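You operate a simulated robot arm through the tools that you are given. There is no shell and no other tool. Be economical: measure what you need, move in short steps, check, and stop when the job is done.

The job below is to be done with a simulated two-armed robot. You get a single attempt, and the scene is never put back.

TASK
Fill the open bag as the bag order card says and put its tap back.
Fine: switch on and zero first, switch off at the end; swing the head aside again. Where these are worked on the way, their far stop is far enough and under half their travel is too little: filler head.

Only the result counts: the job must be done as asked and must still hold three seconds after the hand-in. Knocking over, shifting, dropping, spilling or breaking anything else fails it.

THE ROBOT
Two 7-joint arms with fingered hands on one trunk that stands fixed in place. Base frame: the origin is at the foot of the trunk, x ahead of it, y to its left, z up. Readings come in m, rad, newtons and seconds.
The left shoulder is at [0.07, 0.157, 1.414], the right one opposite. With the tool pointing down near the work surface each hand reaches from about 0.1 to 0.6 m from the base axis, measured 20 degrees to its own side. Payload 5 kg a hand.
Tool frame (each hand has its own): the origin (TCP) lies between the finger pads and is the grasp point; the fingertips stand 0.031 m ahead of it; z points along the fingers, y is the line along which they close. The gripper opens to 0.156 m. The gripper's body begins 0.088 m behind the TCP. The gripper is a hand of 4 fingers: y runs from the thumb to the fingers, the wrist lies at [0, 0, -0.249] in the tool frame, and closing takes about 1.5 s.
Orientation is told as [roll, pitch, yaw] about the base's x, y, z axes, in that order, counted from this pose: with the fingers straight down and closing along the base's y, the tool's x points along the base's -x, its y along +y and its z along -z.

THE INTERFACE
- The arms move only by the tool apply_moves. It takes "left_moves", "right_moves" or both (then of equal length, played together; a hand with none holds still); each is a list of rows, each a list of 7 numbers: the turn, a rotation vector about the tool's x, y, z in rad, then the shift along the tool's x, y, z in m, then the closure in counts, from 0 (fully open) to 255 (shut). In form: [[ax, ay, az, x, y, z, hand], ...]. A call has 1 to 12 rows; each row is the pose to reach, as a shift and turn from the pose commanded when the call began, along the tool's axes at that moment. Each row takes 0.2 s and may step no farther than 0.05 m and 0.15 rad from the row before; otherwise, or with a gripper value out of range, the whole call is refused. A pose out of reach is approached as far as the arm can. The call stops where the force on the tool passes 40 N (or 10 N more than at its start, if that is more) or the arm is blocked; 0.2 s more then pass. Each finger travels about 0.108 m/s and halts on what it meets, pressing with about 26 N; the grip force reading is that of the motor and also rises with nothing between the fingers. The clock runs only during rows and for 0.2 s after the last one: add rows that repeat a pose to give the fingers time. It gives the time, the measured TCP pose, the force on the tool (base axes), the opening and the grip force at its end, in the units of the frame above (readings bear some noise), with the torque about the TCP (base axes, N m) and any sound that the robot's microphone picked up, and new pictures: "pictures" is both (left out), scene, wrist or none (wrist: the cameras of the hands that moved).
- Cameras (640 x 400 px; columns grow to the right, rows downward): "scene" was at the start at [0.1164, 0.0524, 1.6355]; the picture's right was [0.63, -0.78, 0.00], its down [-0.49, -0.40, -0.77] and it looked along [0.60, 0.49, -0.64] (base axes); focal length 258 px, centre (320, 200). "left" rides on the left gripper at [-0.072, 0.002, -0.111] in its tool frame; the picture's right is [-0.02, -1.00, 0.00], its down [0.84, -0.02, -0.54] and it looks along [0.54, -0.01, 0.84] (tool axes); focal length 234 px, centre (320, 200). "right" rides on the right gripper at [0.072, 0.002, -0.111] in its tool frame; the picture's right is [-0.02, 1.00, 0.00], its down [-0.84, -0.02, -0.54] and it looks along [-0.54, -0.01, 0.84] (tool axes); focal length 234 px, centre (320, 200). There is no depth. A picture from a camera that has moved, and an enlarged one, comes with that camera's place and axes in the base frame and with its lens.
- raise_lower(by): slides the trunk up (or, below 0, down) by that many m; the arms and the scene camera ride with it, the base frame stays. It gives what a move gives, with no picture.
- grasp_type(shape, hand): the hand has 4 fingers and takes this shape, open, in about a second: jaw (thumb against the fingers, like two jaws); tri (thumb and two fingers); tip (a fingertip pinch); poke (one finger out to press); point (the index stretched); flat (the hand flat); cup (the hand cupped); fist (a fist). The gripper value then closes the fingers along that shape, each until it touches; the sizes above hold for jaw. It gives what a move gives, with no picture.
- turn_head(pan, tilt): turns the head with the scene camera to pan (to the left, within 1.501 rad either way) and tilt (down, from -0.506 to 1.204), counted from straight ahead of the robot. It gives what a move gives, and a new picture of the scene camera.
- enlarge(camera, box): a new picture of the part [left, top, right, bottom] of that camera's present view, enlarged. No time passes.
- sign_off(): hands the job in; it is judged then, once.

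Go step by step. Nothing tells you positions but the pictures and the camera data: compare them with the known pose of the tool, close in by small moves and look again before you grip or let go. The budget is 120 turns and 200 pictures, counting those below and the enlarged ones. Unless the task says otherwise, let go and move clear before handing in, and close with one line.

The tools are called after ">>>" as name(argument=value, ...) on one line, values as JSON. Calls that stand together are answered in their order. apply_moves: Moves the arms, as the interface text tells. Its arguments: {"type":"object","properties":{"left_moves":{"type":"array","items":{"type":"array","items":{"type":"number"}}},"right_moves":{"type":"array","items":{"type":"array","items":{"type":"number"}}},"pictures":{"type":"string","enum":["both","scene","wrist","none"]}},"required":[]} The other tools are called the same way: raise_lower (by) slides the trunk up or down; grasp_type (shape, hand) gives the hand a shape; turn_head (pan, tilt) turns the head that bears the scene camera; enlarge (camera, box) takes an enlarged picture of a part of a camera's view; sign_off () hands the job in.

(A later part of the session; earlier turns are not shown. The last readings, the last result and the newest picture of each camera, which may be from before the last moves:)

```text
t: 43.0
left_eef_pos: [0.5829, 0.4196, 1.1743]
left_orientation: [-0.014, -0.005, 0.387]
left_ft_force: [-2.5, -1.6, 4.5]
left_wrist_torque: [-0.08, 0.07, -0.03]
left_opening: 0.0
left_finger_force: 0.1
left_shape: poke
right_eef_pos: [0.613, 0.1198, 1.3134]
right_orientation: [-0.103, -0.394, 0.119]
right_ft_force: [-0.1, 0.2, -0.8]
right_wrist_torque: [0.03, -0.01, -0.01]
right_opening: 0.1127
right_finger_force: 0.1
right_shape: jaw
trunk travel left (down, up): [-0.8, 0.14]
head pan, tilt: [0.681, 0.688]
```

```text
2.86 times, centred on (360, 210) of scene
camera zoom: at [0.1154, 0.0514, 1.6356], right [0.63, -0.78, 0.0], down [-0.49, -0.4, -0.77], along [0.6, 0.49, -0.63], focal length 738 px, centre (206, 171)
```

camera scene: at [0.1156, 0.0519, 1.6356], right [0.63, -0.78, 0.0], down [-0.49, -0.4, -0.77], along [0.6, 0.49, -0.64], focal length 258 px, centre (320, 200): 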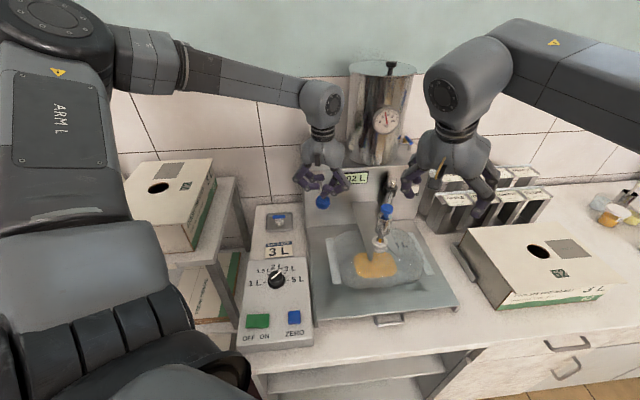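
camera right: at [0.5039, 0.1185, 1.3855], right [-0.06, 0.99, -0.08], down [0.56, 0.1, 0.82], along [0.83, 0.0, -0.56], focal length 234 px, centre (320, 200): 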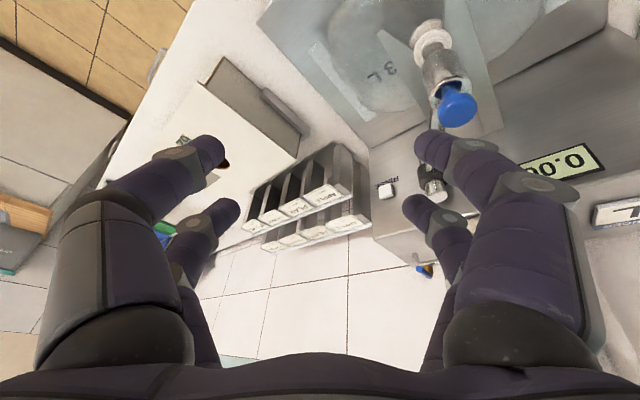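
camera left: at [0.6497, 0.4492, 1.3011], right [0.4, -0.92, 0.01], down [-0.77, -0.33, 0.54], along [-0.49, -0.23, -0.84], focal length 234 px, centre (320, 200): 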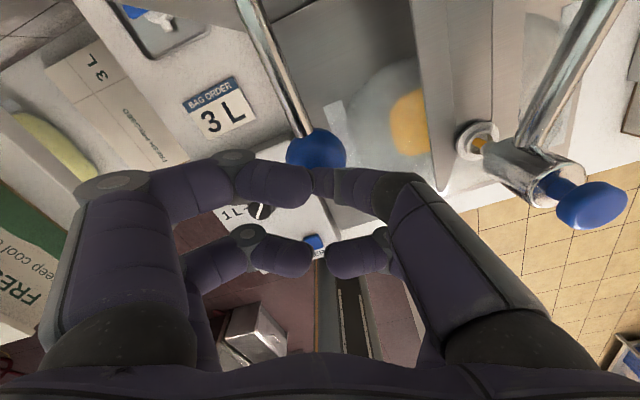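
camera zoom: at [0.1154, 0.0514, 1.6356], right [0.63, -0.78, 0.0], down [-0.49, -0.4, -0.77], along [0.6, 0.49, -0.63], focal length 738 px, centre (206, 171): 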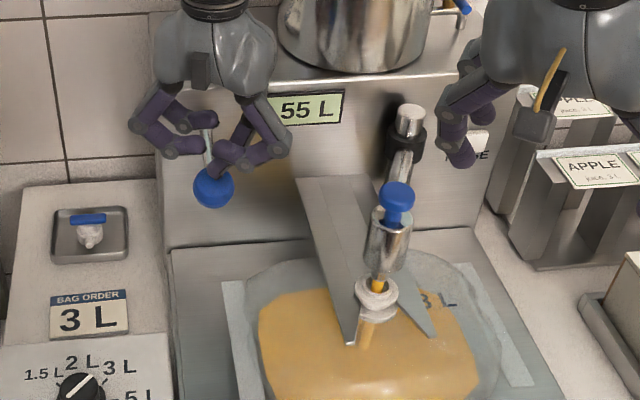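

Rate ≈0.21 L/s. Holding on; I'll stop and check before 3 L.

>>> apply_moves(left_moves=[[0, 0, 0, 0, 0, 0.0, 0], [0, 0, 0, 0, 0, 0, 0], [0, 0, 0, 0, 0, 0, 0], [0, 0, 0, 0, 0, 0, 0], [0, 0, 0, 0, 0, 0, 0], [0, 0, 0, 0, 0, 0, 0], [0, 0, 0, 0, 0, 0, 0], [0, 0, 0, 0, 0, 0, 0], [0, 0, 0, 0, 0, 0, 0], [0, 0, 0, 0, 0, 0, 0], [0, 0, 0, 0, 0, 0, 0], [0, 0, 0, 0, 0, 0, 0]], pictures="none")

>>> apply_moves(left_moves=[[0, 0, 0, 0, 0, 0.0, 0], [0, 0, 0, 0, 0, 0, 0], [0, 0, 0, 0, 0, 0, 0], [0, 0, 0, 0, 0, 0, 0], [0, 0, 0, 0, 0, 0, 0], [0, 0, 0, 0, 0, 0, 0], [0, 0, 0, 0, 0, 0, 0], [0, 0, 0, 0, 0, 0, 0], [0, 0, 0, 0, 0, 0, 0], [0, 0, 0, 0, 0, 0, 0], [0, 0, 0, 0, 0, 0, 0], [0, 0, 0, 0, 0, 0, 0]], pictures="none")

>>> enlarge(camera="scene", box=[290, 140, 430, 280])

```text
t: 45.6
left_eef_pos: [0.5843, 0.4197, 1.1747]
left_orientation: [-0.014, -0.005, 0.387]
left_ft_force: [-2.3, -2.3, 5.3]
left_wrist_torque: [-0.07, 0.1, 0.0]
left_opening: 0.0
left_finger_force: 0.2
left_shape: poke
right_eef_pos: [0.6133, 0.1211, 1.3127]
right_orientation: [-0.104, -0.395, 0.119]
right_ft_force: [-0.1, 0.5, 0.9]
right_wrist_torque: [0.02, 0.02, -0.02]
right_opening: 0.1128
right_finger_force: 0.1
right_shape: jaw
trunk travel left (down, up): [-0.8, 0.14]
head pan, tilt: [0.681, 0.688]
```

```text
t: 48.2
left_eef_pos: [0.5833, 0.4179, 1.1745]
left_orientation: [-0.014, -0.005, 0.387]
left_ft_force: [-2.1, -1.8, 4.8]
left_wrist_torque: [-0.08, 0.11, -0.03]
left_opening: 0.0001
left_finger_force: 0.1
left_shape: poke
right_eef_pos: [0.6131, 0.1208, 1.3126]
right_orientation: [-0.102, -0.396, 0.119]
right_ft_force: [-0.6, -0.3, -0.6]
right_wrist_torque: [0.01, 0.02, 0.01]
right_opening: 0.113
right_finger_force: 0.0
right_shape: jaw
trunk travel left (down, up): [-0.8, 0.14]
head pan, tilt: [0.681, 0.688]
```

```text
2.86 times, centred on (360, 210) of scene
camera zoom: at [0.1154, 0.0514, 1.6356], right [0.63, -0.78, 0.0], down [-0.49, -0.4, -0.77], along [0.6, 0.49, -0.63], focal length 738 px, centre (206, 171)
```

zoom: 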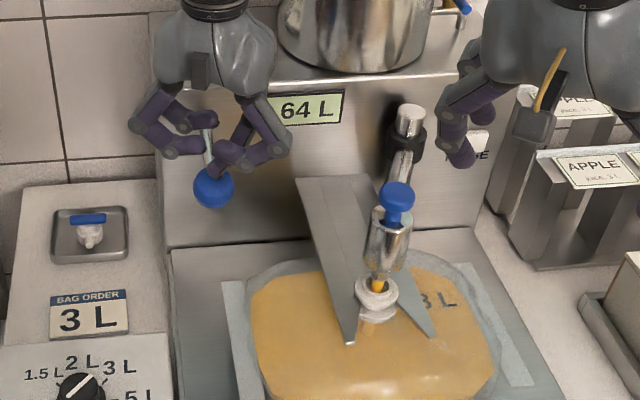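

>>> apply_moves(left_moves=[[0, 0, 0, 0, 0, 0.0, 0], [0, 0, 0, 0, 0, 0, 0], [0, 0, 0, 0, 0, 0, 0], [0, 0, 0, 0, 0, 0, 0], [0, 0, 0, 0, 0, 0, 0], [0, 0, 0, 0, 0, 0, 0], [0, 0, 0, 0, 0, 0, 0], [0, 0, 0, 0, 0, 0, 0], [0, 0, 0, 0, 0, 0, 0], [0, 0, 0, 0, 0, 0, 0], [0, 0, 0, 0, 0, 0, 0], [0, 0, 0, 0, 0, 0, 0]], pictures="none")

>>> apply_moves(left_moves=[[0, 0, 0, 0, 0, 0.0, 0], [0, 0, 0, 0, 0, 0, 0], [0, 0, 0, 0, 0, 0, 0], [0, 0, 0, 0, 0, 0, 0], [0, 0, 0, 0, 0, 0, 0], [0, 0, 0, 0, 0, 0, 0], [0, 0, 0, 0, 0, 0, 0], [0, 0, 0, 0, 0, 0, 0], [0, 0, 0, 0, 0, 0, 0], [0, 0, 0, 0, 0, 0, 0], [0, 0, 0, 0, 0, 0, 0]], pictures="none")

>>> enlarge(camera="scene", box=[290, 140, 430, 280])

```text
t: 50.9
left_eef_pos: [0.5839, 0.4192, 1.1751]
left_orientation: [-0.013, -0.005, 0.388]
left_ft_force: [-2.9, -1.4, 5.9]
left_wrist_torque: [-0.05, 0.07, -0.02]
left_opening: 0.0
left_finger_force: 0.0
left_shape: poke
right_eef_pos: [0.6134, 0.1209, 1.3137]
right_orientation: [-0.102, -0.394, 0.121]
right_ft_force: [-0.4, 0.0, 0.0]
right_wrist_torque: [0.02, 0.01, -0.02]
right_opening: 0.1125
right_finger_force: 0.0
right_shape: jaw
trunk travel left (down, up): [-0.8, 0.14]
head pan, tilt: [0.681, 0.688]
```

```text
t: 53.2
left_eef_pos: [0.5831, 0.4176, 1.1729]
left_orientation: [-0.015, -0.005, 0.387]
left_ft_force: [-1.9, -1.0, 5.3]
left_wrist_torque: [-0.1, 0.12, -0.01]
left_opening: 0.0
left_finger_force: 0.0
left_shape: poke
right_eef_pos: [0.6131, 0.1212, 1.313]
right_orientation: [-0.103, -0.393, 0.12]
right_ft_force: [-0.9, -0.1, 0.0]
right_wrist_torque: [-0.01, -0.02, 0.01]
right_opening: 0.1129
right_finger_force: 0.0
right_shape: jaw
trunk travel left (down, up): [-0.8, 0.14]
head pan, tilt: [0.681, 0.688]
```

```text
2.86 times, centred on (360, 210) of scene
camera zoom: at [0.1154, 0.0514, 1.6356], right [0.63, -0.78, 0.0], down [-0.49, -0.4, -0.77], along [0.6, 0.49, -0.63], focal length 738 px, centre (206, 171)
```

zoom: 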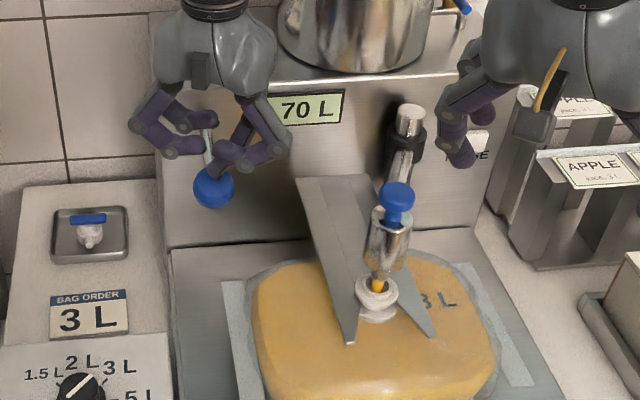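

>>> apply_moves(left_moves=[[0, 0, 0, 0, 0, 0.0, 0], [0, 0, 0, 0, 0, 0, 0], [0, 0, 0, 0, 0, -0.005, 0], [0, 0, 0, 0, 0, -0.01, 0]], pictures="none")

>>> enlarge(camera="scene", box=[290, 140, 430, 280])

```text
t: 54.2
left_eef_pos: [0.583, 0.4192, 1.1833]
left_orientation: [-0.013, -0.004, 0.386]
left_ft_force: [0.8, -0.5, 0.3]
left_wrist_torque: [0.0, 0.01, -0.02]
left_opening: 0.0
left_finger_force: 0.1
left_shape: poke
right_eef_pos: [0.6143, 0.1206, 1.3124]
right_orientation: [-0.102, -0.394, 0.119]
right_ft_force: [-0.2, -0.7, 0.4]
right_wrist_torque: [0.01, -0.02, 0.03]
right_opening: 0.1129
right_finger_force: 0.1
right_shape: jaw
trunk travel left (down, up): [-0.8, 0.14]
head pan, tilt: [0.681, 0.688]
```

```text
2.86 times, centred on (360, 210) of scene
camera zoom: at [0.116, 0.0518, 1.6355], right [0.63, -0.78, 0.0], down [-0.49, -0.4, -0.77], along [0.6, 0.49, -0.64], focal length 738 px, centre (206, 171)
```

zoom: 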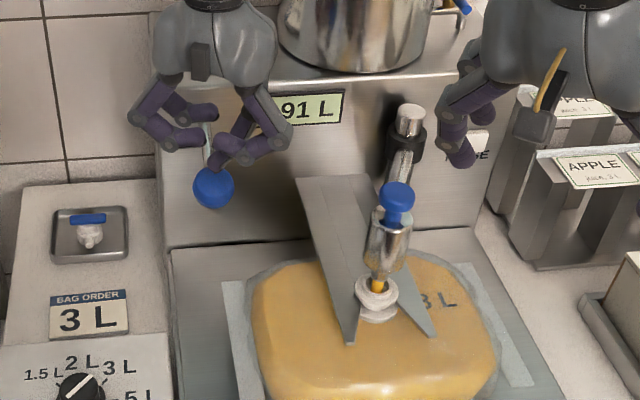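

The lever stays where it is put, so it will have to be lifted by a grasp; the dial should cut the dose at 3 L. I'll lift the hand clear and see what the display does.

>>> apply_moves(left_moves=[[0, 0, 0, 0, 0, -0.05, 0], [0, 0, 0, 0, 0, -0.09, 0]], pictures="none")

>>> enlarge(camera="scene", box=[290, 140, 430, 280])

```text
t: 54.9
left_eef_pos: [0.5834, 0.418, 1.2729]
left_orientation: [-0.015, -0.006, 0.387]
left_ft_force: [-0.9, -0.3, 0.0]
left_wrist_torque: [0.0, -0.04, -0.01]
left_opening: 0.0
left_finger_force: 0.0
left_shape: poke
right_eef_pos: [0.6123, 0.1192, 1.3129]
right_orientation: [-0.103, -0.395, 0.117]
right_ft_force: [-0.8, -0.2, -0.2]
right_wrist_torque: [0.03, 0.03, -0.03]
right_opening: 0.113
right_finger_force: 0.1
right_shape: jaw
trunk travel left (down, up): [-0.8, 0.14]
head pan, tilt: [0.681, 0.688]
```

```text
2.86 times, centred on (360, 210) of scene
camera zoom: at [0.1149, 0.0508, 1.6356], right [0.63, -0.78, 0.0], down [-0.49, -0.4, -0.77], along [0.6, 0.49, -0.63], focal length 738 px, centre (206, 171)
```

zoom: 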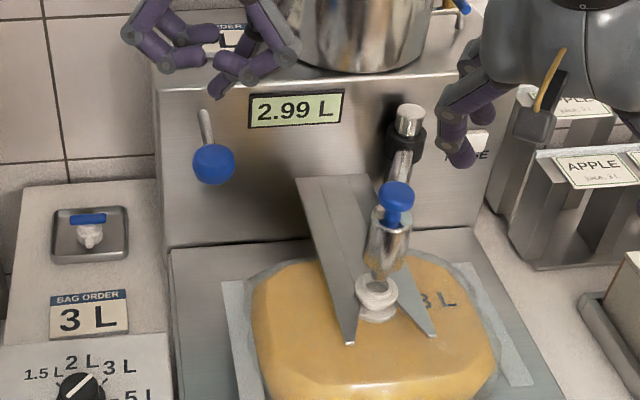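

The lever sprang up and the flow stopped at 2.99 L. Now the right hand retraces its path to straddle the rod again.

>>> apply_moves(right_moves=[[0, 0, 0, 0, 0.04, 0, 70], [0, 0, 0, 0, 0.08, 0.01, 70], [0, 0, 0, 0, 0.12, 0.02, 70], [0, 0, 0, 0, 0.158, 0.04, 70], [0, 0, 0, 0, 0.158, 0.08, 70], [0, 0, 0, 0, 0.158, 0.12, 70], [0, 0, 0, 0, 0.158, 0.16, 70], [0, 0, 0, 0, 0.158, 0.188, 80]], pictures="wrist")

>>> enlarge(camera="scene", box=[290, 140, 430, 280])

```text
t: 56.6
left_eef_pos: [0.5855, 0.4205, 1.2721]
left_orientation: [-0.015, -0.004, 0.388]
left_ft_force: [0.7, -0.1, 0.2]
left_wrist_torque: [-0.01, 0.03, 0.02]
left_opening: 0.0
left_finger_force: 0.1
left_shape: poke
right_eef_pos: [0.6739, 0.2695, 1.1252]
right_orientation: [-0.103, -0.393, 0.119]
right_ft_force: [-0.7, 1.0, -0.4]
right_wrist_torque: [0.02, -0.03, 0.0]
right_opening: 0.1071
right_finger_force: 0.1
right_shape: jaw
trunk travel left (down, up): [-0.8, 0.14]
head pan, tilt: [0.681, 0.688]
camera right: at [0.5639, 0.2688, 1.1976], right [-0.06, 0.99, -0.09], down [0.56, 0.1, 0.82], along [0.83, 0.0, -0.56], focal length 234 px, centre (320, 200)
```

right: 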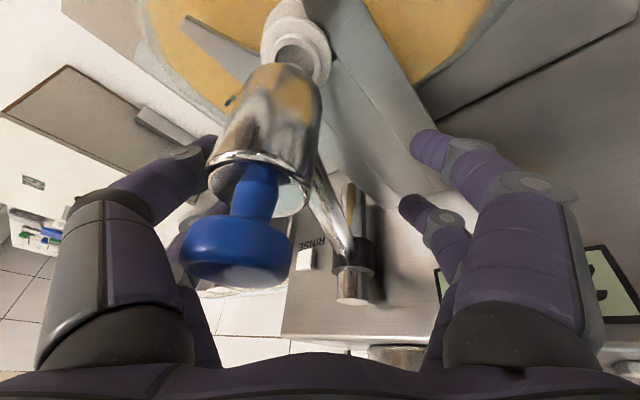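

```text
2.86 times, centred on (360, 210) of scene
camera zoom: at [0.1175, 0.0527, 1.6354], right [0.63, -0.78, 0.0], down [-0.49, -0.4, -0.77], along [0.6, 0.49, -0.64], focal length 738 px, centre (206, 171)
```

zoom: 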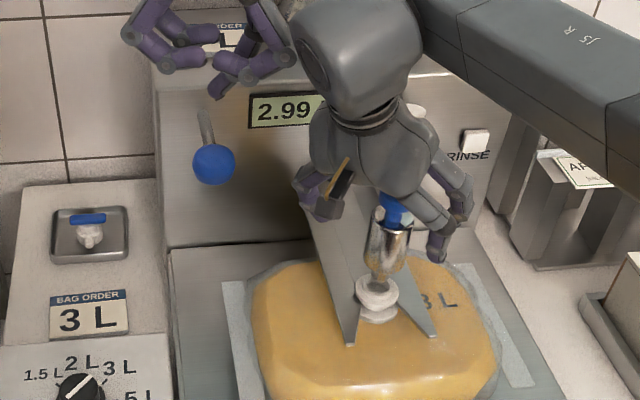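

Display steady at 2.99 L. Close loosely and swing the head back to its rest side.

>>> apply_moves(right_moves=[[0, 0, 0, 0, 0, 0, 140], [0, 0, 0, 0, 0, 0, 185], [0, 0, -0.14, -0.004, -0.0186, 0.0033, 185], [0, 0, -0.279, -0.0103, -0.0363, 0.0075, 185], [0, 0, -0.419, -0.019, -0.0527, 0.0125, 185], [0, 0, -0.559, -0.0296, -0.0676, 0.0183, 185], [0, 0, -0.698, -0.0421, -0.0807, 0.0245, 185], [0, 0, -0.838, -0.0563, -0.0919, 0.0314, 185], [0, 0, -0.977, -0.0719, -0.1006, 0.0387, 185], [0, 0, -1.117, -0.0885, -0.1069, 0.0461, 185], [0, 0, -1.257, -0.1059, -0.1106, 0.0536, 185], [0, 0, -1.361, -0.1191, -0.1116, 0.0592, 185]])

>>> enlarge(camera="scene", box=[340, 120, 500, 260])

```text
t: 59.2
left_eef_pos: [0.5806, 0.4227, 1.2739]
left_orientation: [-0.018, -0.006, 0.39]
left_ft_force: [0.5, -0.6, 0.5]
left_wrist_torque: [-0.02, -0.02, 0.03]
left_opening: 0.0
left_finger_force: 0.0
left_shape: poke
right_eef_pos: [0.8114, 0.1704, 1.1269]
right_orientation: [-0.405, 0.013, 1.461]
right_ft_force: [-13.4, 4.5, -0.9]
right_wrist_torque: [0.07, 0.47, -0.2]
right_opening: 0.0481
right_finger_force: 0.1
right_shape: jaw
trunk travel left (down, up): [-0.8, 0.14]
head pan, tilt: [0.681, 0.688]
camera scene: at [0.1115, 0.0552, 1.6357], right [0.63, -0.78, 0.0], down [-0.49, -0.4, -0.77], along [0.6, 0.49, -0.63], focal length 258 px, centre (320, 200)
camera right: at [0.7569, 0.1052, 1.2285], right [-0.91, 0.12, -0.39], down [-0.1, 0.86, 0.5], along [0.4, 0.49, -0.77], focal length 234 px, centre (320, 200)
```

scene: 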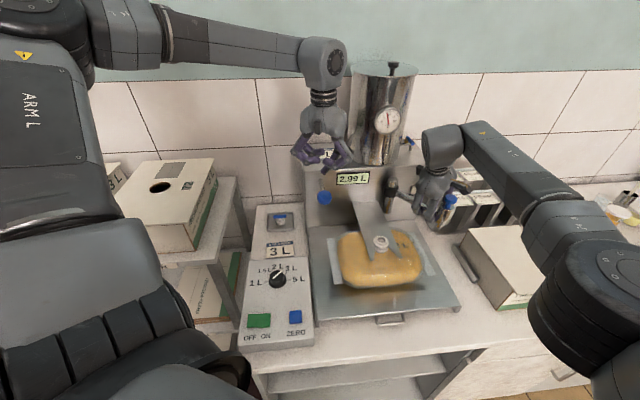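
right: 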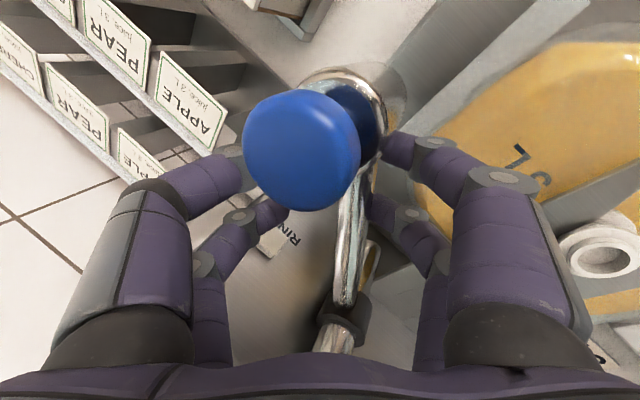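

```text
2.86 times, centred on (420, 190) of scene
camera zoom: at [0.1115, 0.0552, 1.6357], right [0.63, -0.78, 0.0], down [-0.49, -0.4, -0.77], along [0.6, 0.49, -0.63], focal length 738 px, centre (34, 229)
```

zoom: 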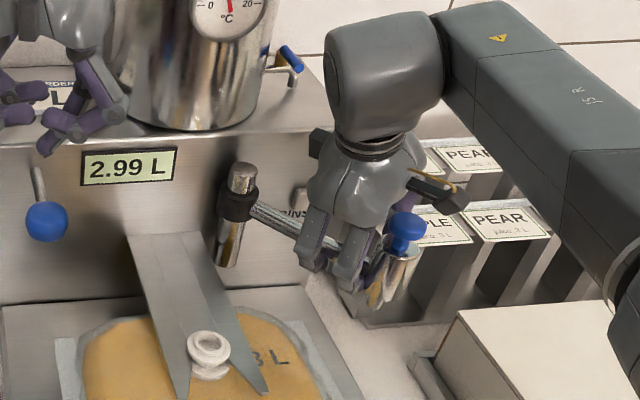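

Head is back at its rest stop. Release, lift straight up and take the right arm away to the right.

>>> apply_moves(right_moves=[[0, 0, 0, 0, 0.012, 0, 150], [0, 0, 0, 0, 0.012, 0, 90], [0, 0, 0, 0, 0, -0.028, 70], [0, 0, 0, 0, -0.012, -0.056, 70], [0, 0, 0, 0, -0.024, -0.084, 70], [0, 0, 0, 0, -0.036, -0.112, 70], [0, 0, 0, 0, -0.048, -0.14, 70], [0, 0, 0, 0.02, -0.02, -0.17, 70], [0, 0, 0, 0.055, 0.01, -0.185, 70], [0, 0, 0, 0.09, 0.04, -0.2, 70], [0, 0, 0, 0.125, 0.07, -0.215, 70], [0, 0, 0, 0.16, 0.1, -0.23, 70]], pictures="scene")

>>> enlarge(camera="scene", box=[250, 190, 310, 240])

>>> enlarge(camera="left", box=[60, 0, 300, 150])

>>> enlarge(camera="scene", box=[340, 210, 420, 290])

```text
t: 61.9
left_eef_pos: [0.5836, 0.4175, 1.2735]
left_orientation: [-0.013, -0.007, 0.388]
left_ft_force: [-1.0, -1.0, -0.2]
left_wrist_torque: [0.06, 0.01, 0.01]
left_opening: 0.0
left_finger_force: 0.0
left_shape: poke
right_eef_pos: [0.6139, 0.0247, 1.3013]
right_orientation: [-0.408, 0.01, 1.456]
right_ft_force: [0.1, -0.6, 0.7]
right_wrist_torque: [0.01, 0.01, 0.01]
right_opening: 0.1129
right_finger_force: 0.0
right_shape: jaw
trunk travel left (down, up): [-0.8, 0.14]
head pan, tilt: [0.681, 0.688]
camera scene: at [0.1145, 0.0483, 1.6358], right [0.63, -0.78, 0.0], down [-0.49, -0.4, -0.77], along [0.6, 0.49, -0.63], focal length 258 px, centre (320, 200)
```

scene: 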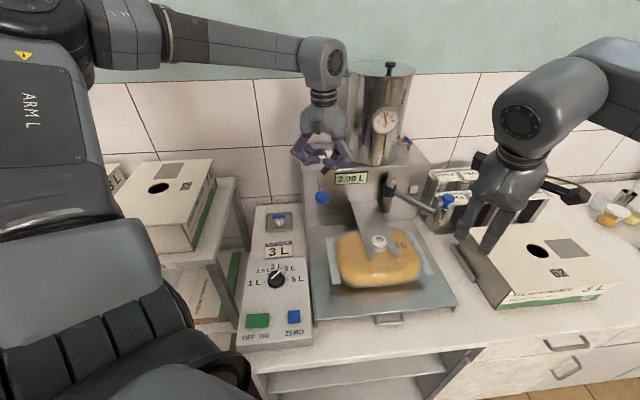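

```text
8.00 times, centred on (280, 215) of scene
camera zoom: at [0.1145, 0.0483, 1.6358], right [0.63, -0.78, 0.0], down [-0.49, -0.4, -0.77], along [0.6, 0.49, -0.63], focal length 2068 px, centre (640, 80)
```

zoom: 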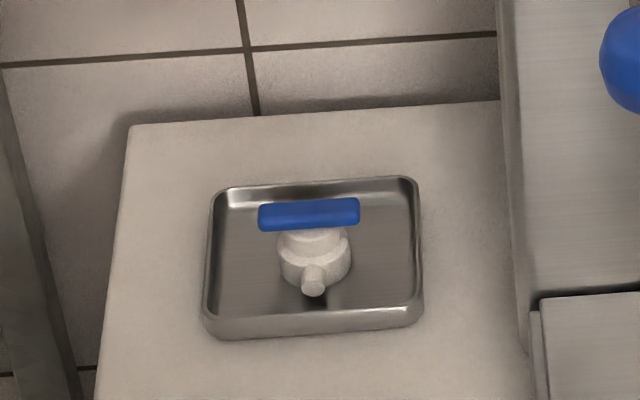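

```text
2.67 times, centred on (180, 75) of left
camera zoom: at [0.6498, 0.4463, 1.3856], right [0.4, -0.92, 0.01], down [-0.77, -0.33, 0.54], along [-0.49, -0.22, -0.84], focal length 624 px, centre (693, 533)
```

zoom: 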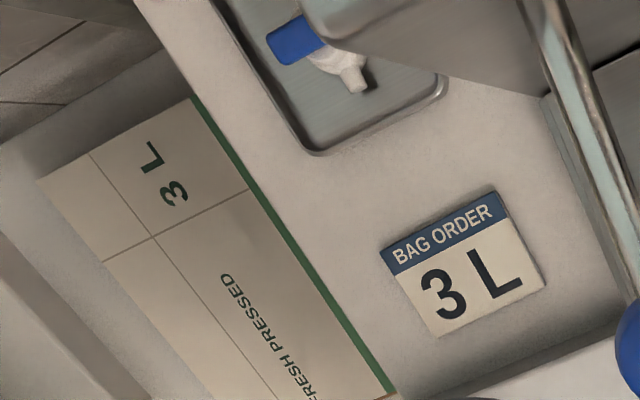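

```text
5.00 times, centred on (380, 250) of scene
camera zoom: at [0.1145, 0.0483, 1.6358], right [0.63, -0.78, 0.0], down [-0.49, -0.4, -0.77], along [0.6, 0.49, -0.63], focal length 1292 px, centre (20, -50)
```

zoom: 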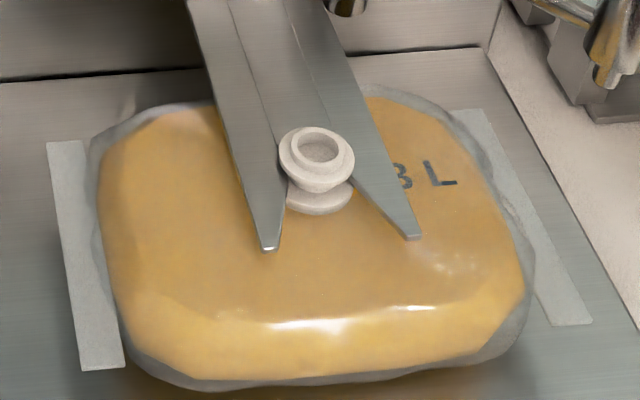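

Tap stands in its dish at ≈[.605,.664,.916]: blue bar on top, nozzle toward me. I'll bring the left hand over (yaw to match, jaw shape), away from the lever first.

>>> apply_moves(left_moves=[[0, 0, -0.06, -0.002, 0.04, -0.01, 0], [0, 0, -0.12, -0.005, 0.08, -0.01, 0], [0, 0, -0.18, -0.01, 0.12, 0, 0], [0, 0, -0.24, -0.015, 0.155, 0.02, 0], [0, 0, -0.31, -0.019, 0.189, 0.05, 0], [0, 0, -0.372, -0.019, 0.189, 0.09, 0]], pictures="none")

>>> grasp_type(hand="left", shape="jaw")

>>> apply_moves(left_moves=[[0, -0.12, 0, 0, 0, 0.02, 60], [0, -0.25, 0, 0, 0, 0.04, 90]])

```text
t: 63.2
left_eef_pos: [0.5327, 0.6038, 1.1798]
left_orientation: [-0.014, 0.002, 0.76]
left_ft_force: [-0.2, -0.1, 0.1]
left_wrist_torque: [0.01, 0.0, 0.04]
left_opening: 0.0
left_finger_force: 0.0
left_shape: poke
right_eef_pos: [0.618, 0.0291, 1.2999]
right_orientation: [-0.406, 0.014, 1.455]
right_ft_force: [0.3, 0.7, 0.1]
right_wrist_torque: [0.02, 0.04, -0.04]
right_opening: 0.1128
right_finger_force: 0.2
right_shape: jaw
trunk travel left (down, up): [-0.8, 0.14]
head pan, tilt: [0.681, 0.688]
```

```text
t: 64.2
left_eef_pos: [0.5313, 0.602, 1.1816]
left_orientation: [-0.014, 0.001, 0.76]
left_ft_force: [-0.9, 0.4, 0.8]
left_wrist_torque: [0.01, 0.02, 0.01]
left_opening: 0.1559
left_finger_force: 0.2
left_shape: jaw
right_eef_pos: [0.6158, 0.0289, 1.2986]
right_orientation: [-0.406, 0.013, 1.457]
right_ft_force: [0.5, 0.8, 0.5]
right_wrist_torque: [0.0, -0.01, -0.01]
right_opening: 0.1129
right_finger_force: 0.0
right_shape: jaw
trunk travel left (down, up): [-0.8, 0.14]
head pan, tilt: [0.681, 0.688]
```

```text
t: 64.8
left_eef_pos: [0.532, 0.6002, 1.1418]
left_orientation: [-0.016, -0.253, 0.762]
left_ft_force: [-0.4, -0.9, 0.0]
left_wrist_torque: [0.02, 0.02, -0.04]
left_opening: 0.1013
left_finger_force: 0.1
left_shape: jaw
right_eef_pos: [0.615, 0.0279, 1.3002]
right_orientation: [-0.404, 0.014, 1.456]
right_ft_force: [-0.3, -1.0, 0.3]
right_wrist_torque: [-0.02, 0.0, 0.0]
right_opening: 0.1126
right_finger_force: 0.1
right_shape: jaw
trunk travel left (down, up): [-0.8, 0.14]
head pan, tilt: [0.681, 0.688]
camera scene: at [0.1154, 0.051, 1.6356], right [0.63, -0.78, 0.0], down [-0.49, -0.4, -0.77], along [0.6, 0.49, -0.63], focal length 258 px, centre (320, 200)
camera left: at [0.5621, 0.6319, 1.2665], right [0.7, -0.71, 0.02], down [-0.68, -0.66, 0.32], along [-0.21, -0.24, -0.95], focal length 234 px, centre (320, 200)
```

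scene: 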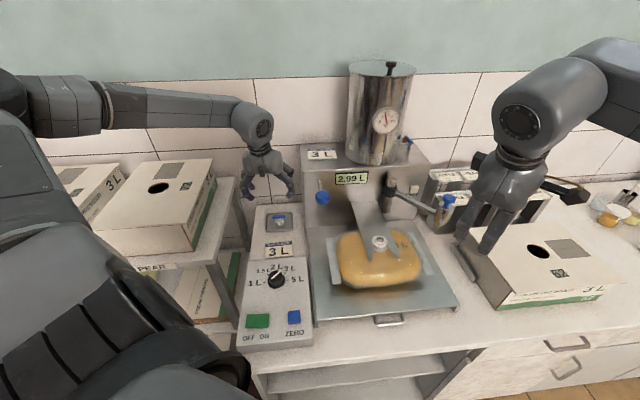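
left: 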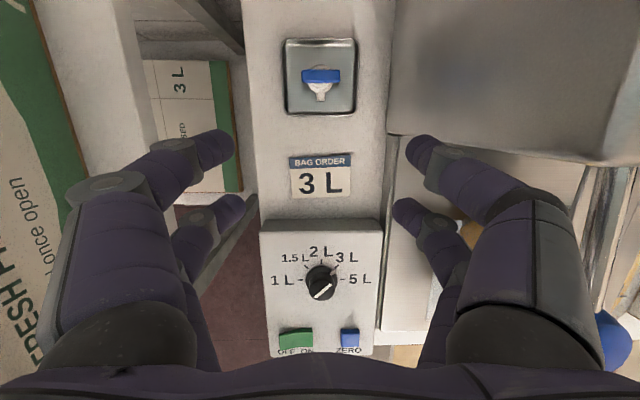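

>>> apply_moves(left_moves=[[0, 0, 0, -0.005, -0.0005, 0.04, 110], [0, 0, 0, -0.01, -0.001, 0.08, 130], [0, 0, 0, -0.018, -0.0015, 0.12, 130], [0, 0, 0, -0.0218, -0.0015, 0.1438, 130]])

>>> enlarge(camera="scene", box=[230, 170, 330, 270])

```text
t: 65.8
left_eef_pos: [0.5763, 0.6378, 1.0049]
left_orientation: [-0.014, -0.249, 0.763]
left_ft_force: [0.4, 0.1, 0.6]
left_wrist_torque: [0.0, 0.02, -0.01]
left_opening: 0.077
left_finger_force: 0.1
left_shape: jaw
right_eef_pos: [0.6168, 0.0282, 1.2996]
right_orientation: [-0.406, 0.015, 1.456]
right_ft_force: [0.5, 0.7, 0.3]
right_wrist_torque: [0.01, 0.01, -0.02]
right_opening: 0.1128
right_finger_force: 0.1
right_shape: jaw
trunk travel left (down, up): [-0.8, 0.14]
head pan, tilt: [0.681, 0.688]
camera scene: at [0.1178, 0.0528, 1.6354], right [0.63, -0.78, 0.0], down [-0.49, -0.4, -0.77], along [0.6, 0.49, -0.64], focal length 258 px, centre (320, 200)
camera left: at [0.606, 0.6696, 1.1303], right [0.7, -0.71, 0.02], down [-0.68, -0.66, 0.32], along [-0.22, -0.24, -0.95], focal length 234 px, centre (320, 200)
```

scene: 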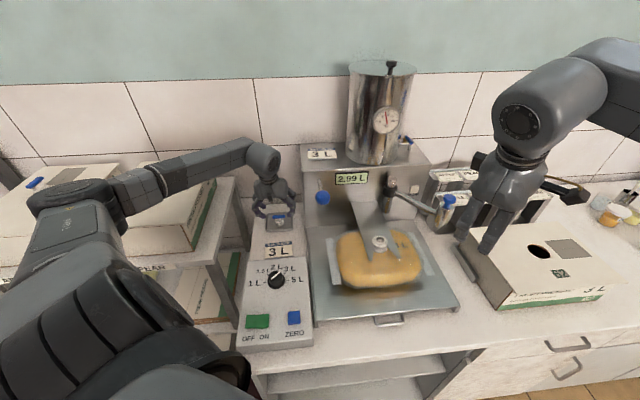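
left: 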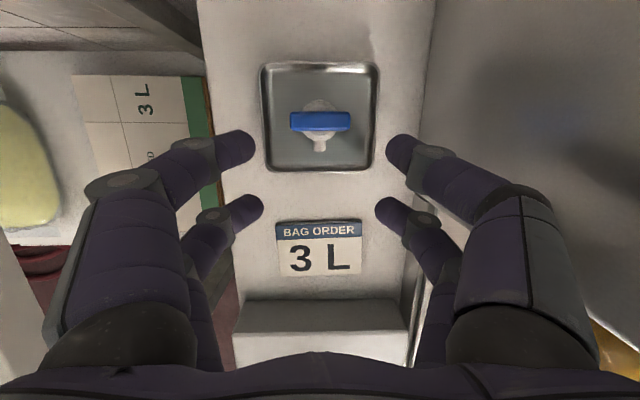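

```text
4.00 times, centred on (280, 220) of scene
camera zoom: at [0.1178, 0.0528, 1.6354], right [0.63, -0.78, 0.0], down [-0.49, -0.4, -0.77], along [0.6, 0.49, -0.64], focal length 1034 px, centre (480, 120)
```

zoom: 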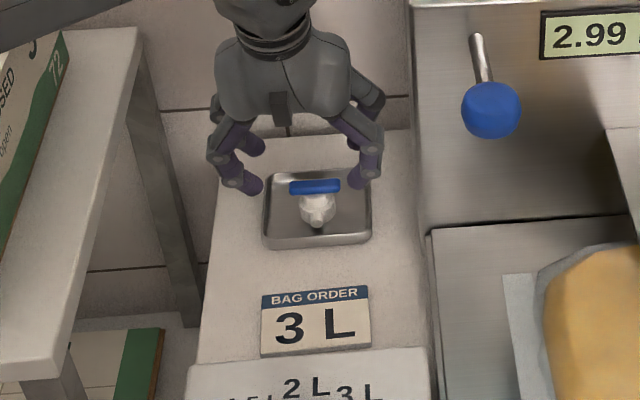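

>>> apply_moves(left_moves=[[0, 0, 0, 0, 0, 0.02, 130], [0, 0, 0, 0, 0, 0.035, 130], [0, 0, 0, 0, 0, 0.046, 130]], pictures="wrist")

>>> enlarge(camera="scene", box=[250, 190, 310, 240])

```text
t: 66.5
left_eef_pos: [0.5846, 0.6436, 0.9618]
left_orientation: [-0.014, -0.25, 0.763]
left_ft_force: [-0.4, -0.2, -0.1]
left_wrist_torque: [0.03, 0.01, 0.01]
left_opening: 0.0769
left_finger_force: 0.0
left_shape: jaw
right_eef_pos: [0.6136, 0.029, 1.2997]
right_orientation: [-0.407, 0.014, 1.456]
right_ft_force: [-0.2, -0.5, 0.6]
right_wrist_torque: [0.03, -0.01, 0.01]
right_opening: 0.1129
right_finger_force: 0.1
right_shape: jaw
trunk travel left (down, up): [-0.8, 0.14]
head pan, tilt: [0.681, 0.688]
camera left: at [0.6138, 0.6752, 1.0869], right [0.7, -0.71, 0.02], down [-0.68, -0.66, 0.32], along [-0.21, -0.24, -0.95], focal length 234 px, centre (320, 200)
```

left: 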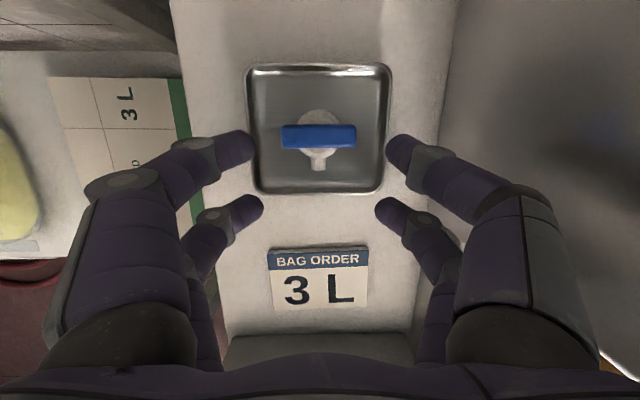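

```text
8.00 times, centred on (280, 215) of scene
camera zoom: at [0.1162, 0.0518, 1.6355], right [0.63, -0.78, 0.0], down [-0.49, -0.4, -0.77], along [0.6, 0.49, -0.64], focal length 2068 px, centre (640, 80)
```

zoom: 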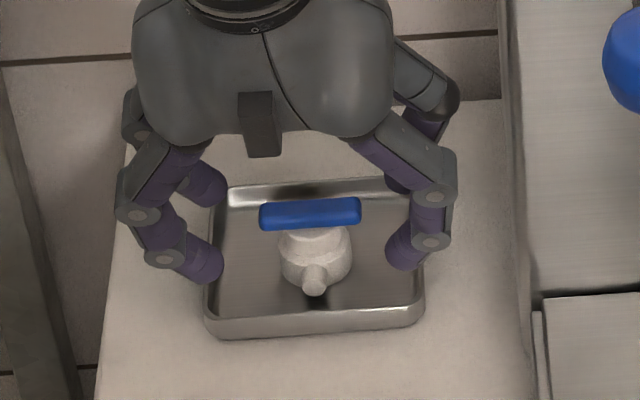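

>>> apply_moves(left_moves=[[0, 0, 0, -0.006, 0, 0.003, 130], [0, 0, 0, -0.006, 0, 0.006, 130], [0, 0, 0, -0.006, 0, 0.006, 170], [0, 0, 0, -0.006, 0, 0.006, 200], [0, 0, 0, -0.006, 0, 0.006, 255], [0, 0, 0, -0.006, 0, 0.006, 255], [0, 0, 0, -0.006, 0, 0.006, 255]], pictures="wrist")

>>> enlarge(camera="scene", box=[250, 190, 310, 240])

```text
t: 68.2
left_eef_pos: [0.5894, 0.6491, 0.9564]
left_orientation: [-0.014, -0.248, 0.761]
left_ft_force: [0.0, 0.4, -0.1]
left_wrist_torque: [0.03, 0.01, -0.02]
left_opening: 0.0
left_finger_force: 26.1
left_shape: jaw
right_eef_pos: [0.616, 0.0291, 1.3005]
right_orientation: [-0.407, 0.015, 1.457]
right_ft_force: [0.8, 0.4, 0.2]
right_wrist_torque: [0.0, -0.02, 0.0]
right_opening: 0.1128
right_finger_force: 0.0
right_shape: jaw
trunk travel left (down, up): [-0.8, 0.14]
head pan, tilt: [0.681, 0.688]
camera left: at [0.6188, 0.681, 1.0826], right [0.7, -0.71, 0.02], down [-0.68, -0.66, 0.32], along [-0.21, -0.24, -0.95], focal length 234 px, centre (320, 200)
```

left: 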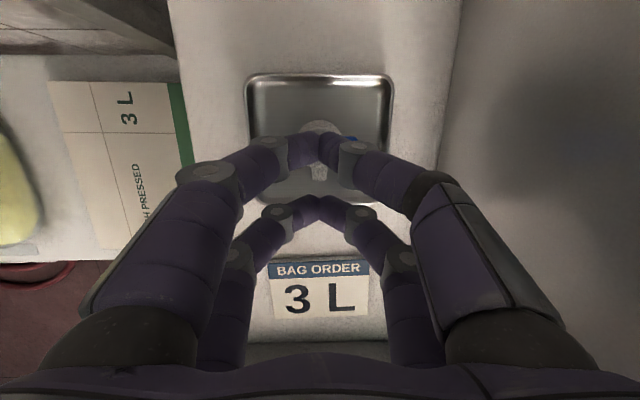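

```text
8.00 times, centred on (280, 215) of scene
camera zoom: at [0.1166, 0.0523, 1.6354], right [0.63, -0.78, 0.0], down [-0.49, -0.4, -0.77], along [0.6, 0.49, -0.64], focal length 2068 px, centre (640, 80)
```

zoom: 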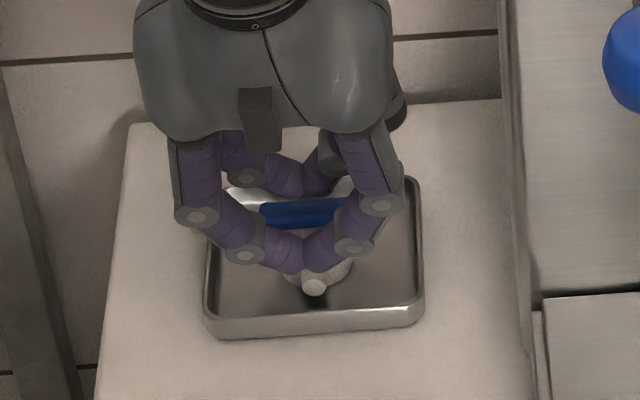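

The fingers closed just above the bar; reopen, go 2 cm deeper and close again.

>>> apply_moves(left_moves=[[0, 0, 0, 0, 0, 0, 130], [0, 0, 0, 0, 0, 0, 130], [0, 0, 0, 0, 0, 0, 130], [0, 0, 0, 0, 0, 0.008, 130], [0, 0, 0, 0, 0, 0.015, 130], [0, 0, 0, 0, 0, 0.02, 130], [0, 0, 0, 0, 0, 0.02, 180], [0, 0, 0, 0, 0, 0.02, 255], [0, 0, 0, 0, 0, 0.02, 255], [0, 0, 0, 0, 0, 0.02, 255]], pictures="wrist")

>>> enlarge(camera="scene", box=[250, 190, 310, 240])

```text
t: 70.3
left_eef_pos: [0.591, 0.6531, 0.9375]
left_orientation: [-0.014, -0.249, 0.762]
left_ft_force: [-0.1, 0.9, 1.8]
left_wrist_torque: [0.01, 0.01, 0.02]
left_opening: 0.0259
left_finger_force: 25.8
left_shape: jaw
right_eef_pos: [0.616, 0.0284, 1.3003]
right_orientation: [-0.405, 0.015, 1.456]
right_ft_force: [-0.3, 0.2, -0.6]
right_wrist_torque: [0.04, 0.0, 0.02]
right_opening: 0.1125
right_finger_force: 0.0
right_shape: jaw
trunk travel left (down, up): [-0.8, 0.14]
head pan, tilt: [0.681, 0.688]
camera left: at [0.6222, 0.6843, 1.0626], right [0.7, -0.71, 0.02], down [-0.68, -0.66, 0.32], along [-0.21, -0.24, -0.95], focal length 234 px, centre (320, 200)
```

left: 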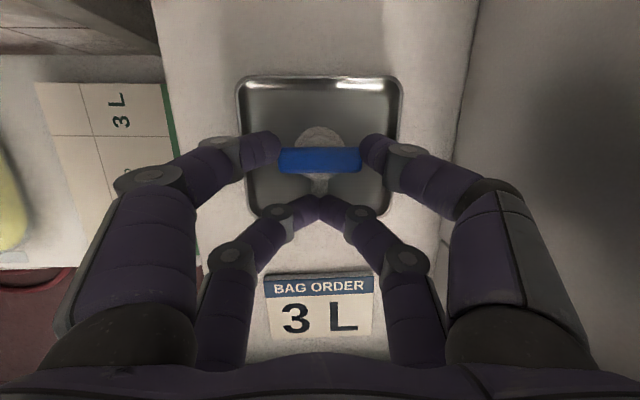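

```text
8.00 times, centred on (280, 215) of scene
camera zoom: at [0.1165, 0.0522, 1.6354], right [0.63, -0.78, 0.0], down [-0.49, -0.4, -0.77], along [0.6, 0.49, -0.64], focal length 2068 px, centre (640, 80)
```

zoom: 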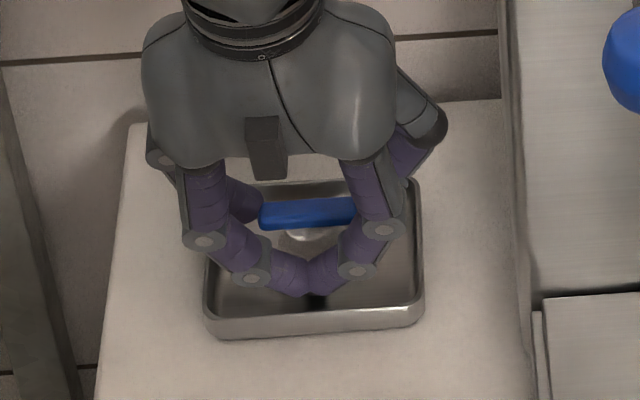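

Bar is held near its rear edge; I'll regrip shifted ~8 mm toward me for a centred hold.

>>> apply_moves(left_moves=[[0, 0, 0, 0, 0, 0, 150], [0, 0, 0, 0, 0, 0, 140], [0, 0, 0, 0.004, 0, 0, 140], [0, 0, 0, 0.008, 0, 0, 140], [0, 0, 0, 0.008, 0, 0, 180], [0, 0, 0, 0.008, 0, 0, 255], [0, 0, 0, 0.008, 0, 0, 255], [0, 0, 0, 0.008, 0, 0, 255]], pictures="wrist")

```text
t: 72.2
left_eef_pos: [0.5858, 0.6465, 0.9363]
left_orientation: [-0.014, -0.247, 0.764]
left_ft_force: [0.5, 0.1, 0.0]
left_wrist_torque: [0.03, 0.01, 0.03]
left_opening: 0.0331
left_finger_force: 25.8
left_shape: jaw
right_eef_pos: [0.6152, 0.0278, 1.3007]
right_orientation: [-0.405, 0.014, 1.456]
right_ft_force: [0.9, 0.0, 0.1]
right_wrist_torque: [0.0, -0.04, -0.04]
right_opening: 0.1127
right_finger_force: 0.0
right_shape: jaw
trunk travel left (down, up): [-0.8, 0.14]
head pan, tilt: [0.681, 0.688]
camera left: at [0.6166, 0.6784, 1.0603], right [0.7, -0.71, 0.02], down [-0.68, -0.66, 0.32], along [-0.22, -0.24, -0.95], focal length 234 px, centre (320, 200)
```

left: 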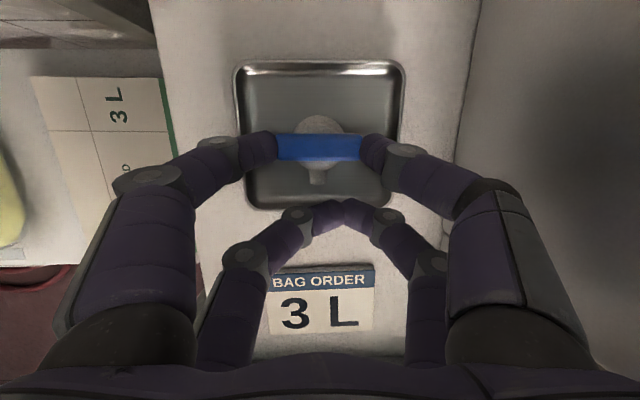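

Well centred now. Lift and check the hold.

>>> apply_moves(left_moves=[[0, 0, 0, -0.005, 0, -0.0194, 255], [0, 0, 0, -0.0123, 0, -0.048, 255], [0, 0, 0, -0.0222, 0, -0.0872, 255], [0, 0, 0, -0.032, 0, -0.126, 255]])

>>> enlarge(camera="scene", box=[220, 150, 320, 240])

```text
t: 73.2
left_eef_pos: [0.5818, 0.6478, 1.0689]
left_orientation: [-0.014, -0.25, 0.762]
left_ft_force: [-0.2, 0.8, -0.4]
left_wrist_torque: [0.03, -0.02, -0.01]
left_opening: 0.0328
left_finger_force: 25.9
left_shape: jaw
right_eef_pos: [0.6138, 0.0279, 1.299]
right_orientation: [-0.406, 0.011, 1.455]
right_ft_force: [0.4, -1.2, -0.5]
right_wrist_torque: [0.02, 0.04, 0.02]
right_opening: 0.1126
right_finger_force: 0.0
right_shape: jaw
trunk travel left (down, up): [-0.8, 0.14]
head pan, tilt: [0.681, 0.688]
camera scene: at [0.1156, 0.0514, 1.6355], right [0.63, -0.78, 0.0], down [-0.49, -0.4, -0.77], along [0.6, 0.49, -0.63], focal length 258 px, centre (320, 200)
camera left: at [0.6118, 0.6806, 1.1926], right [0.7, -0.71, 0.02], down [-0.68, -0.66, 0.32], along [-0.22, -0.24, -0.95], focal length 234 px, centre (320, 200)
```

scene: 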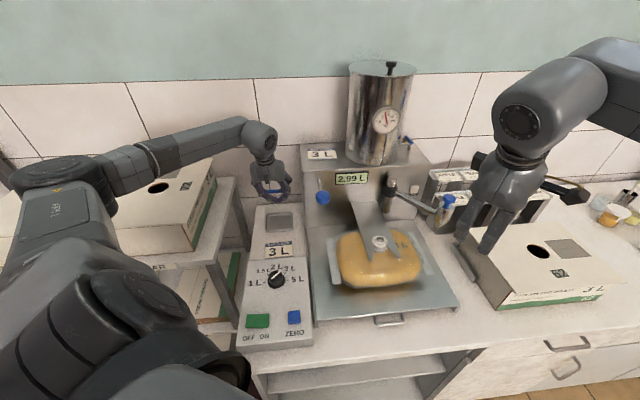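
left: 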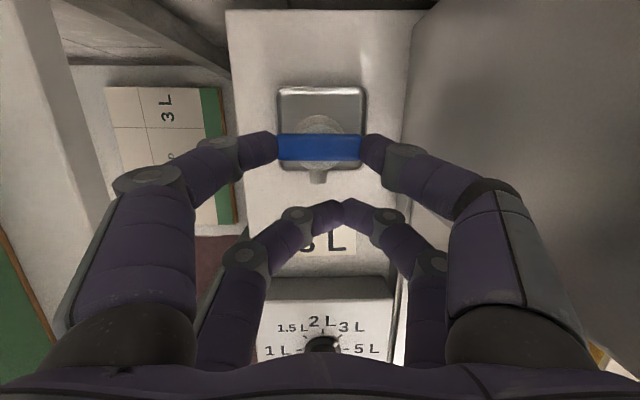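

```text
4.44 times, centred on (270, 195) of scene
camera zoom: at [0.1156, 0.0514, 1.6355], right [0.63, -0.78, 0.0], down [-0.49, -0.4, -0.77], along [0.6, 0.49, -0.63], focal length 1149 px, centre (542, 222)
```

zoom: 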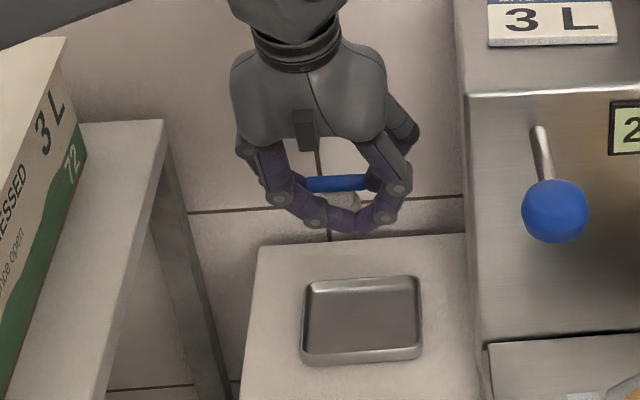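

Tap held upright. Carry it up, back, and around in front of the lever; the right arm moves further aside at the same time.

>>> apply_moves(left_moves=[[0, 0, 0, 0.0093, 0, -0.0439, 255], [0, 0, 0, 0.0186, 0, -0.0877, 255], [0, 0, 0, 0.0278, 0, -0.1316, 255], [0, 0, 0, 0.0371, 0, -0.1754, 255], [0, 0, 0, 0.0464, 0, -0.2193, 255], [0, 0, 0, 0.077, -0.032, -0.2333, 255], [0, 0, 0, 0.1076, -0.064, -0.2473, 255], [0, 0, 0, 0.1382, -0.096, -0.2613, 255], [0, 0, 0, 0.1688, -0.128, -0.2752, 255], [0, 0, 0, 0.1994, -0.1596, -0.2892, 255]], right_moves=[[0, 0, 0, 0.02, 0, 0, 70], [0, 0, 0, 0.04, 0, 0, 70], [0, 0, 0, 0.06, 0, 0, 70], [0, 0, 0, 0.08, 0, 0, 70], [0, 0, 0, 0.1, 0, 0, 70], [0, 0, 0, 0.12, 0, 0, 70], [0, 0, 0, 0.12, 0, 0, 70], [0, 0, 0, 0.12, 0, 0, 70], [0, 0, 0, 0.12, 0, 0, 70], [0, 0, 0, 0.12, 0, 0, 70]], pictures="scene")

>>> apply_moves(left_moves=[[0, 0, 0, 0.002, -0.044, 0.013, 255], [0, 0, 0, 0.004, -0.088, 0.026, 255], [0, 0, 0, 0.006, -0.132, 0.038, 255], [0, 0, 0, 0.008, -0.176, 0.051, 255]])

>>> enlarge(camera="scene", box=[310, 140, 450, 280])

```text
t: 75.3
left_eef_pos: [0.4998, 0.3489, 1.2997]
left_orientation: [-0.013, -0.248, 0.763]
left_ft_force: [-0.4, -0.4, 0.4]
left_wrist_torque: [0.02, 0.01, 0.0]
left_opening: 0.0325
left_finger_force: 25.6
left_shape: jaw
right_eef_pos: [0.6024, -0.092, 1.3012]
right_orientation: [-0.406, 0.01, 1.456]
right_ft_force: [0.3, -0.1, 0.5]
right_wrist_torque: [0.02, -0.01, 0.0]
right_opening: 0.1128
right_finger_force: 0.1
right_shape: jaw
trunk travel left (down, up): [-0.8, 0.14]
head pan, tilt: [0.681, 0.688]
camera scene: at [0.1174, 0.0486, 1.6354], right [0.63, -0.78, 0.0], down [-0.49, -0.4, -0.77], along [0.6, 0.49, -0.63], focal length 258 px, centre (320, 200)
```

scene: 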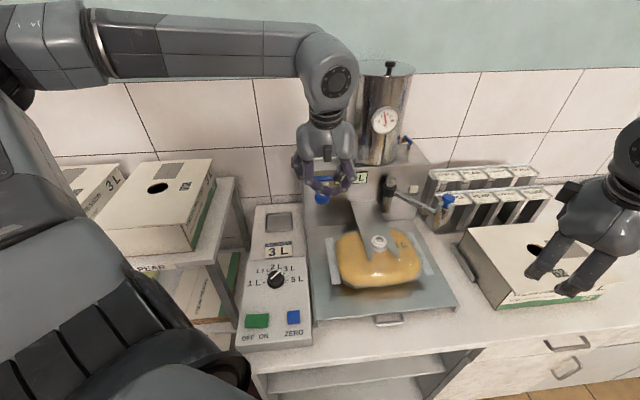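

```text
t: 76.3
left_eef_pos: [0.6251, 0.2267, 1.2517]
left_orientation: [-0.012, -0.247, 0.761]
left_ft_force: [0.2, -0.1, -0.4]
left_wrist_torque: [0.04, 0.03, 0.01]
left_opening: 0.0327
left_finger_force: 25.4
left_shape: jaw
right_eef_pos: [0.6041, -0.093, 1.2998]
right_orientation: [-0.402, 0.013, 1.455]
right_ft_force: [0.4, -0.2, -0.1]
right_wrist_torque: [0.01, 0.07, 0.0]
right_opening: 0.1127
right_finger_force: 0.1
right_shape: jaw
trunk travel left (down, up): [-0.8, 0.14]
head pan, tilt: [0.681, 0.688]
camera scene: at [0.1193, 0.05, 1.6353], right [0.63, -0.78, 0.0], down [-0.49, -0.4, -0.77], along [0.6, 0.49, -0.64], focal length 258 px, centre (320, 200)
camera left: at [0.6554, 0.2585, 1.3749], right [0.71, -0.71, 0.02], down [-0.68, -0.66, 0.32], along [-0.22, -0.24, -0.95], focal length 234 px, centre (320, 200)
```

scene: 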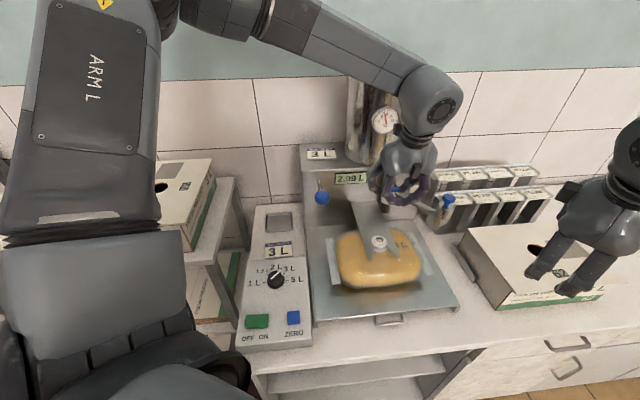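
left: 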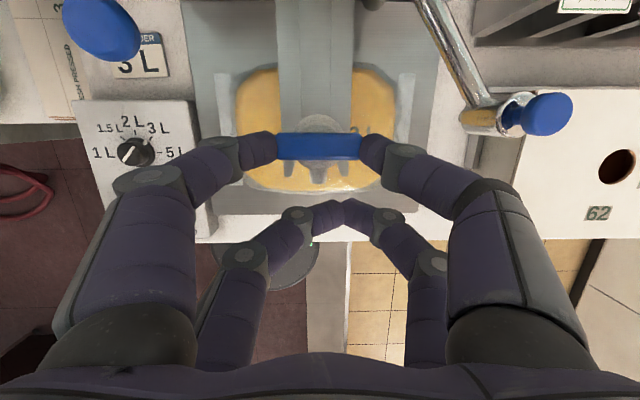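

```text
2.86 times, centred on (380, 210) of scene
camera zoom: at [0.1193, 0.05, 1.6353], right [0.63, -0.78, 0.0], down [-0.49, -0.4, -0.77], along [0.6, 0.49, -0.64], focal length 738 px, centre (149, 171)
```

zoom: 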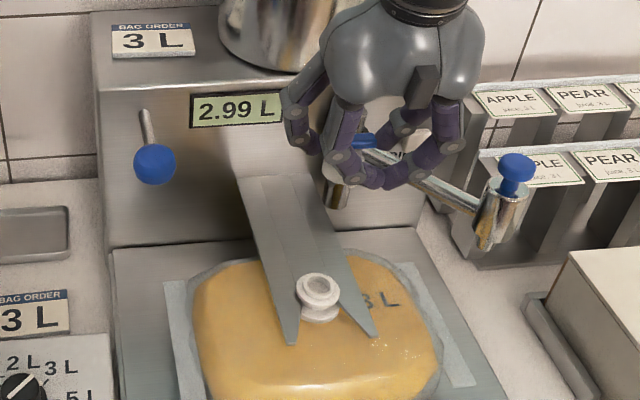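

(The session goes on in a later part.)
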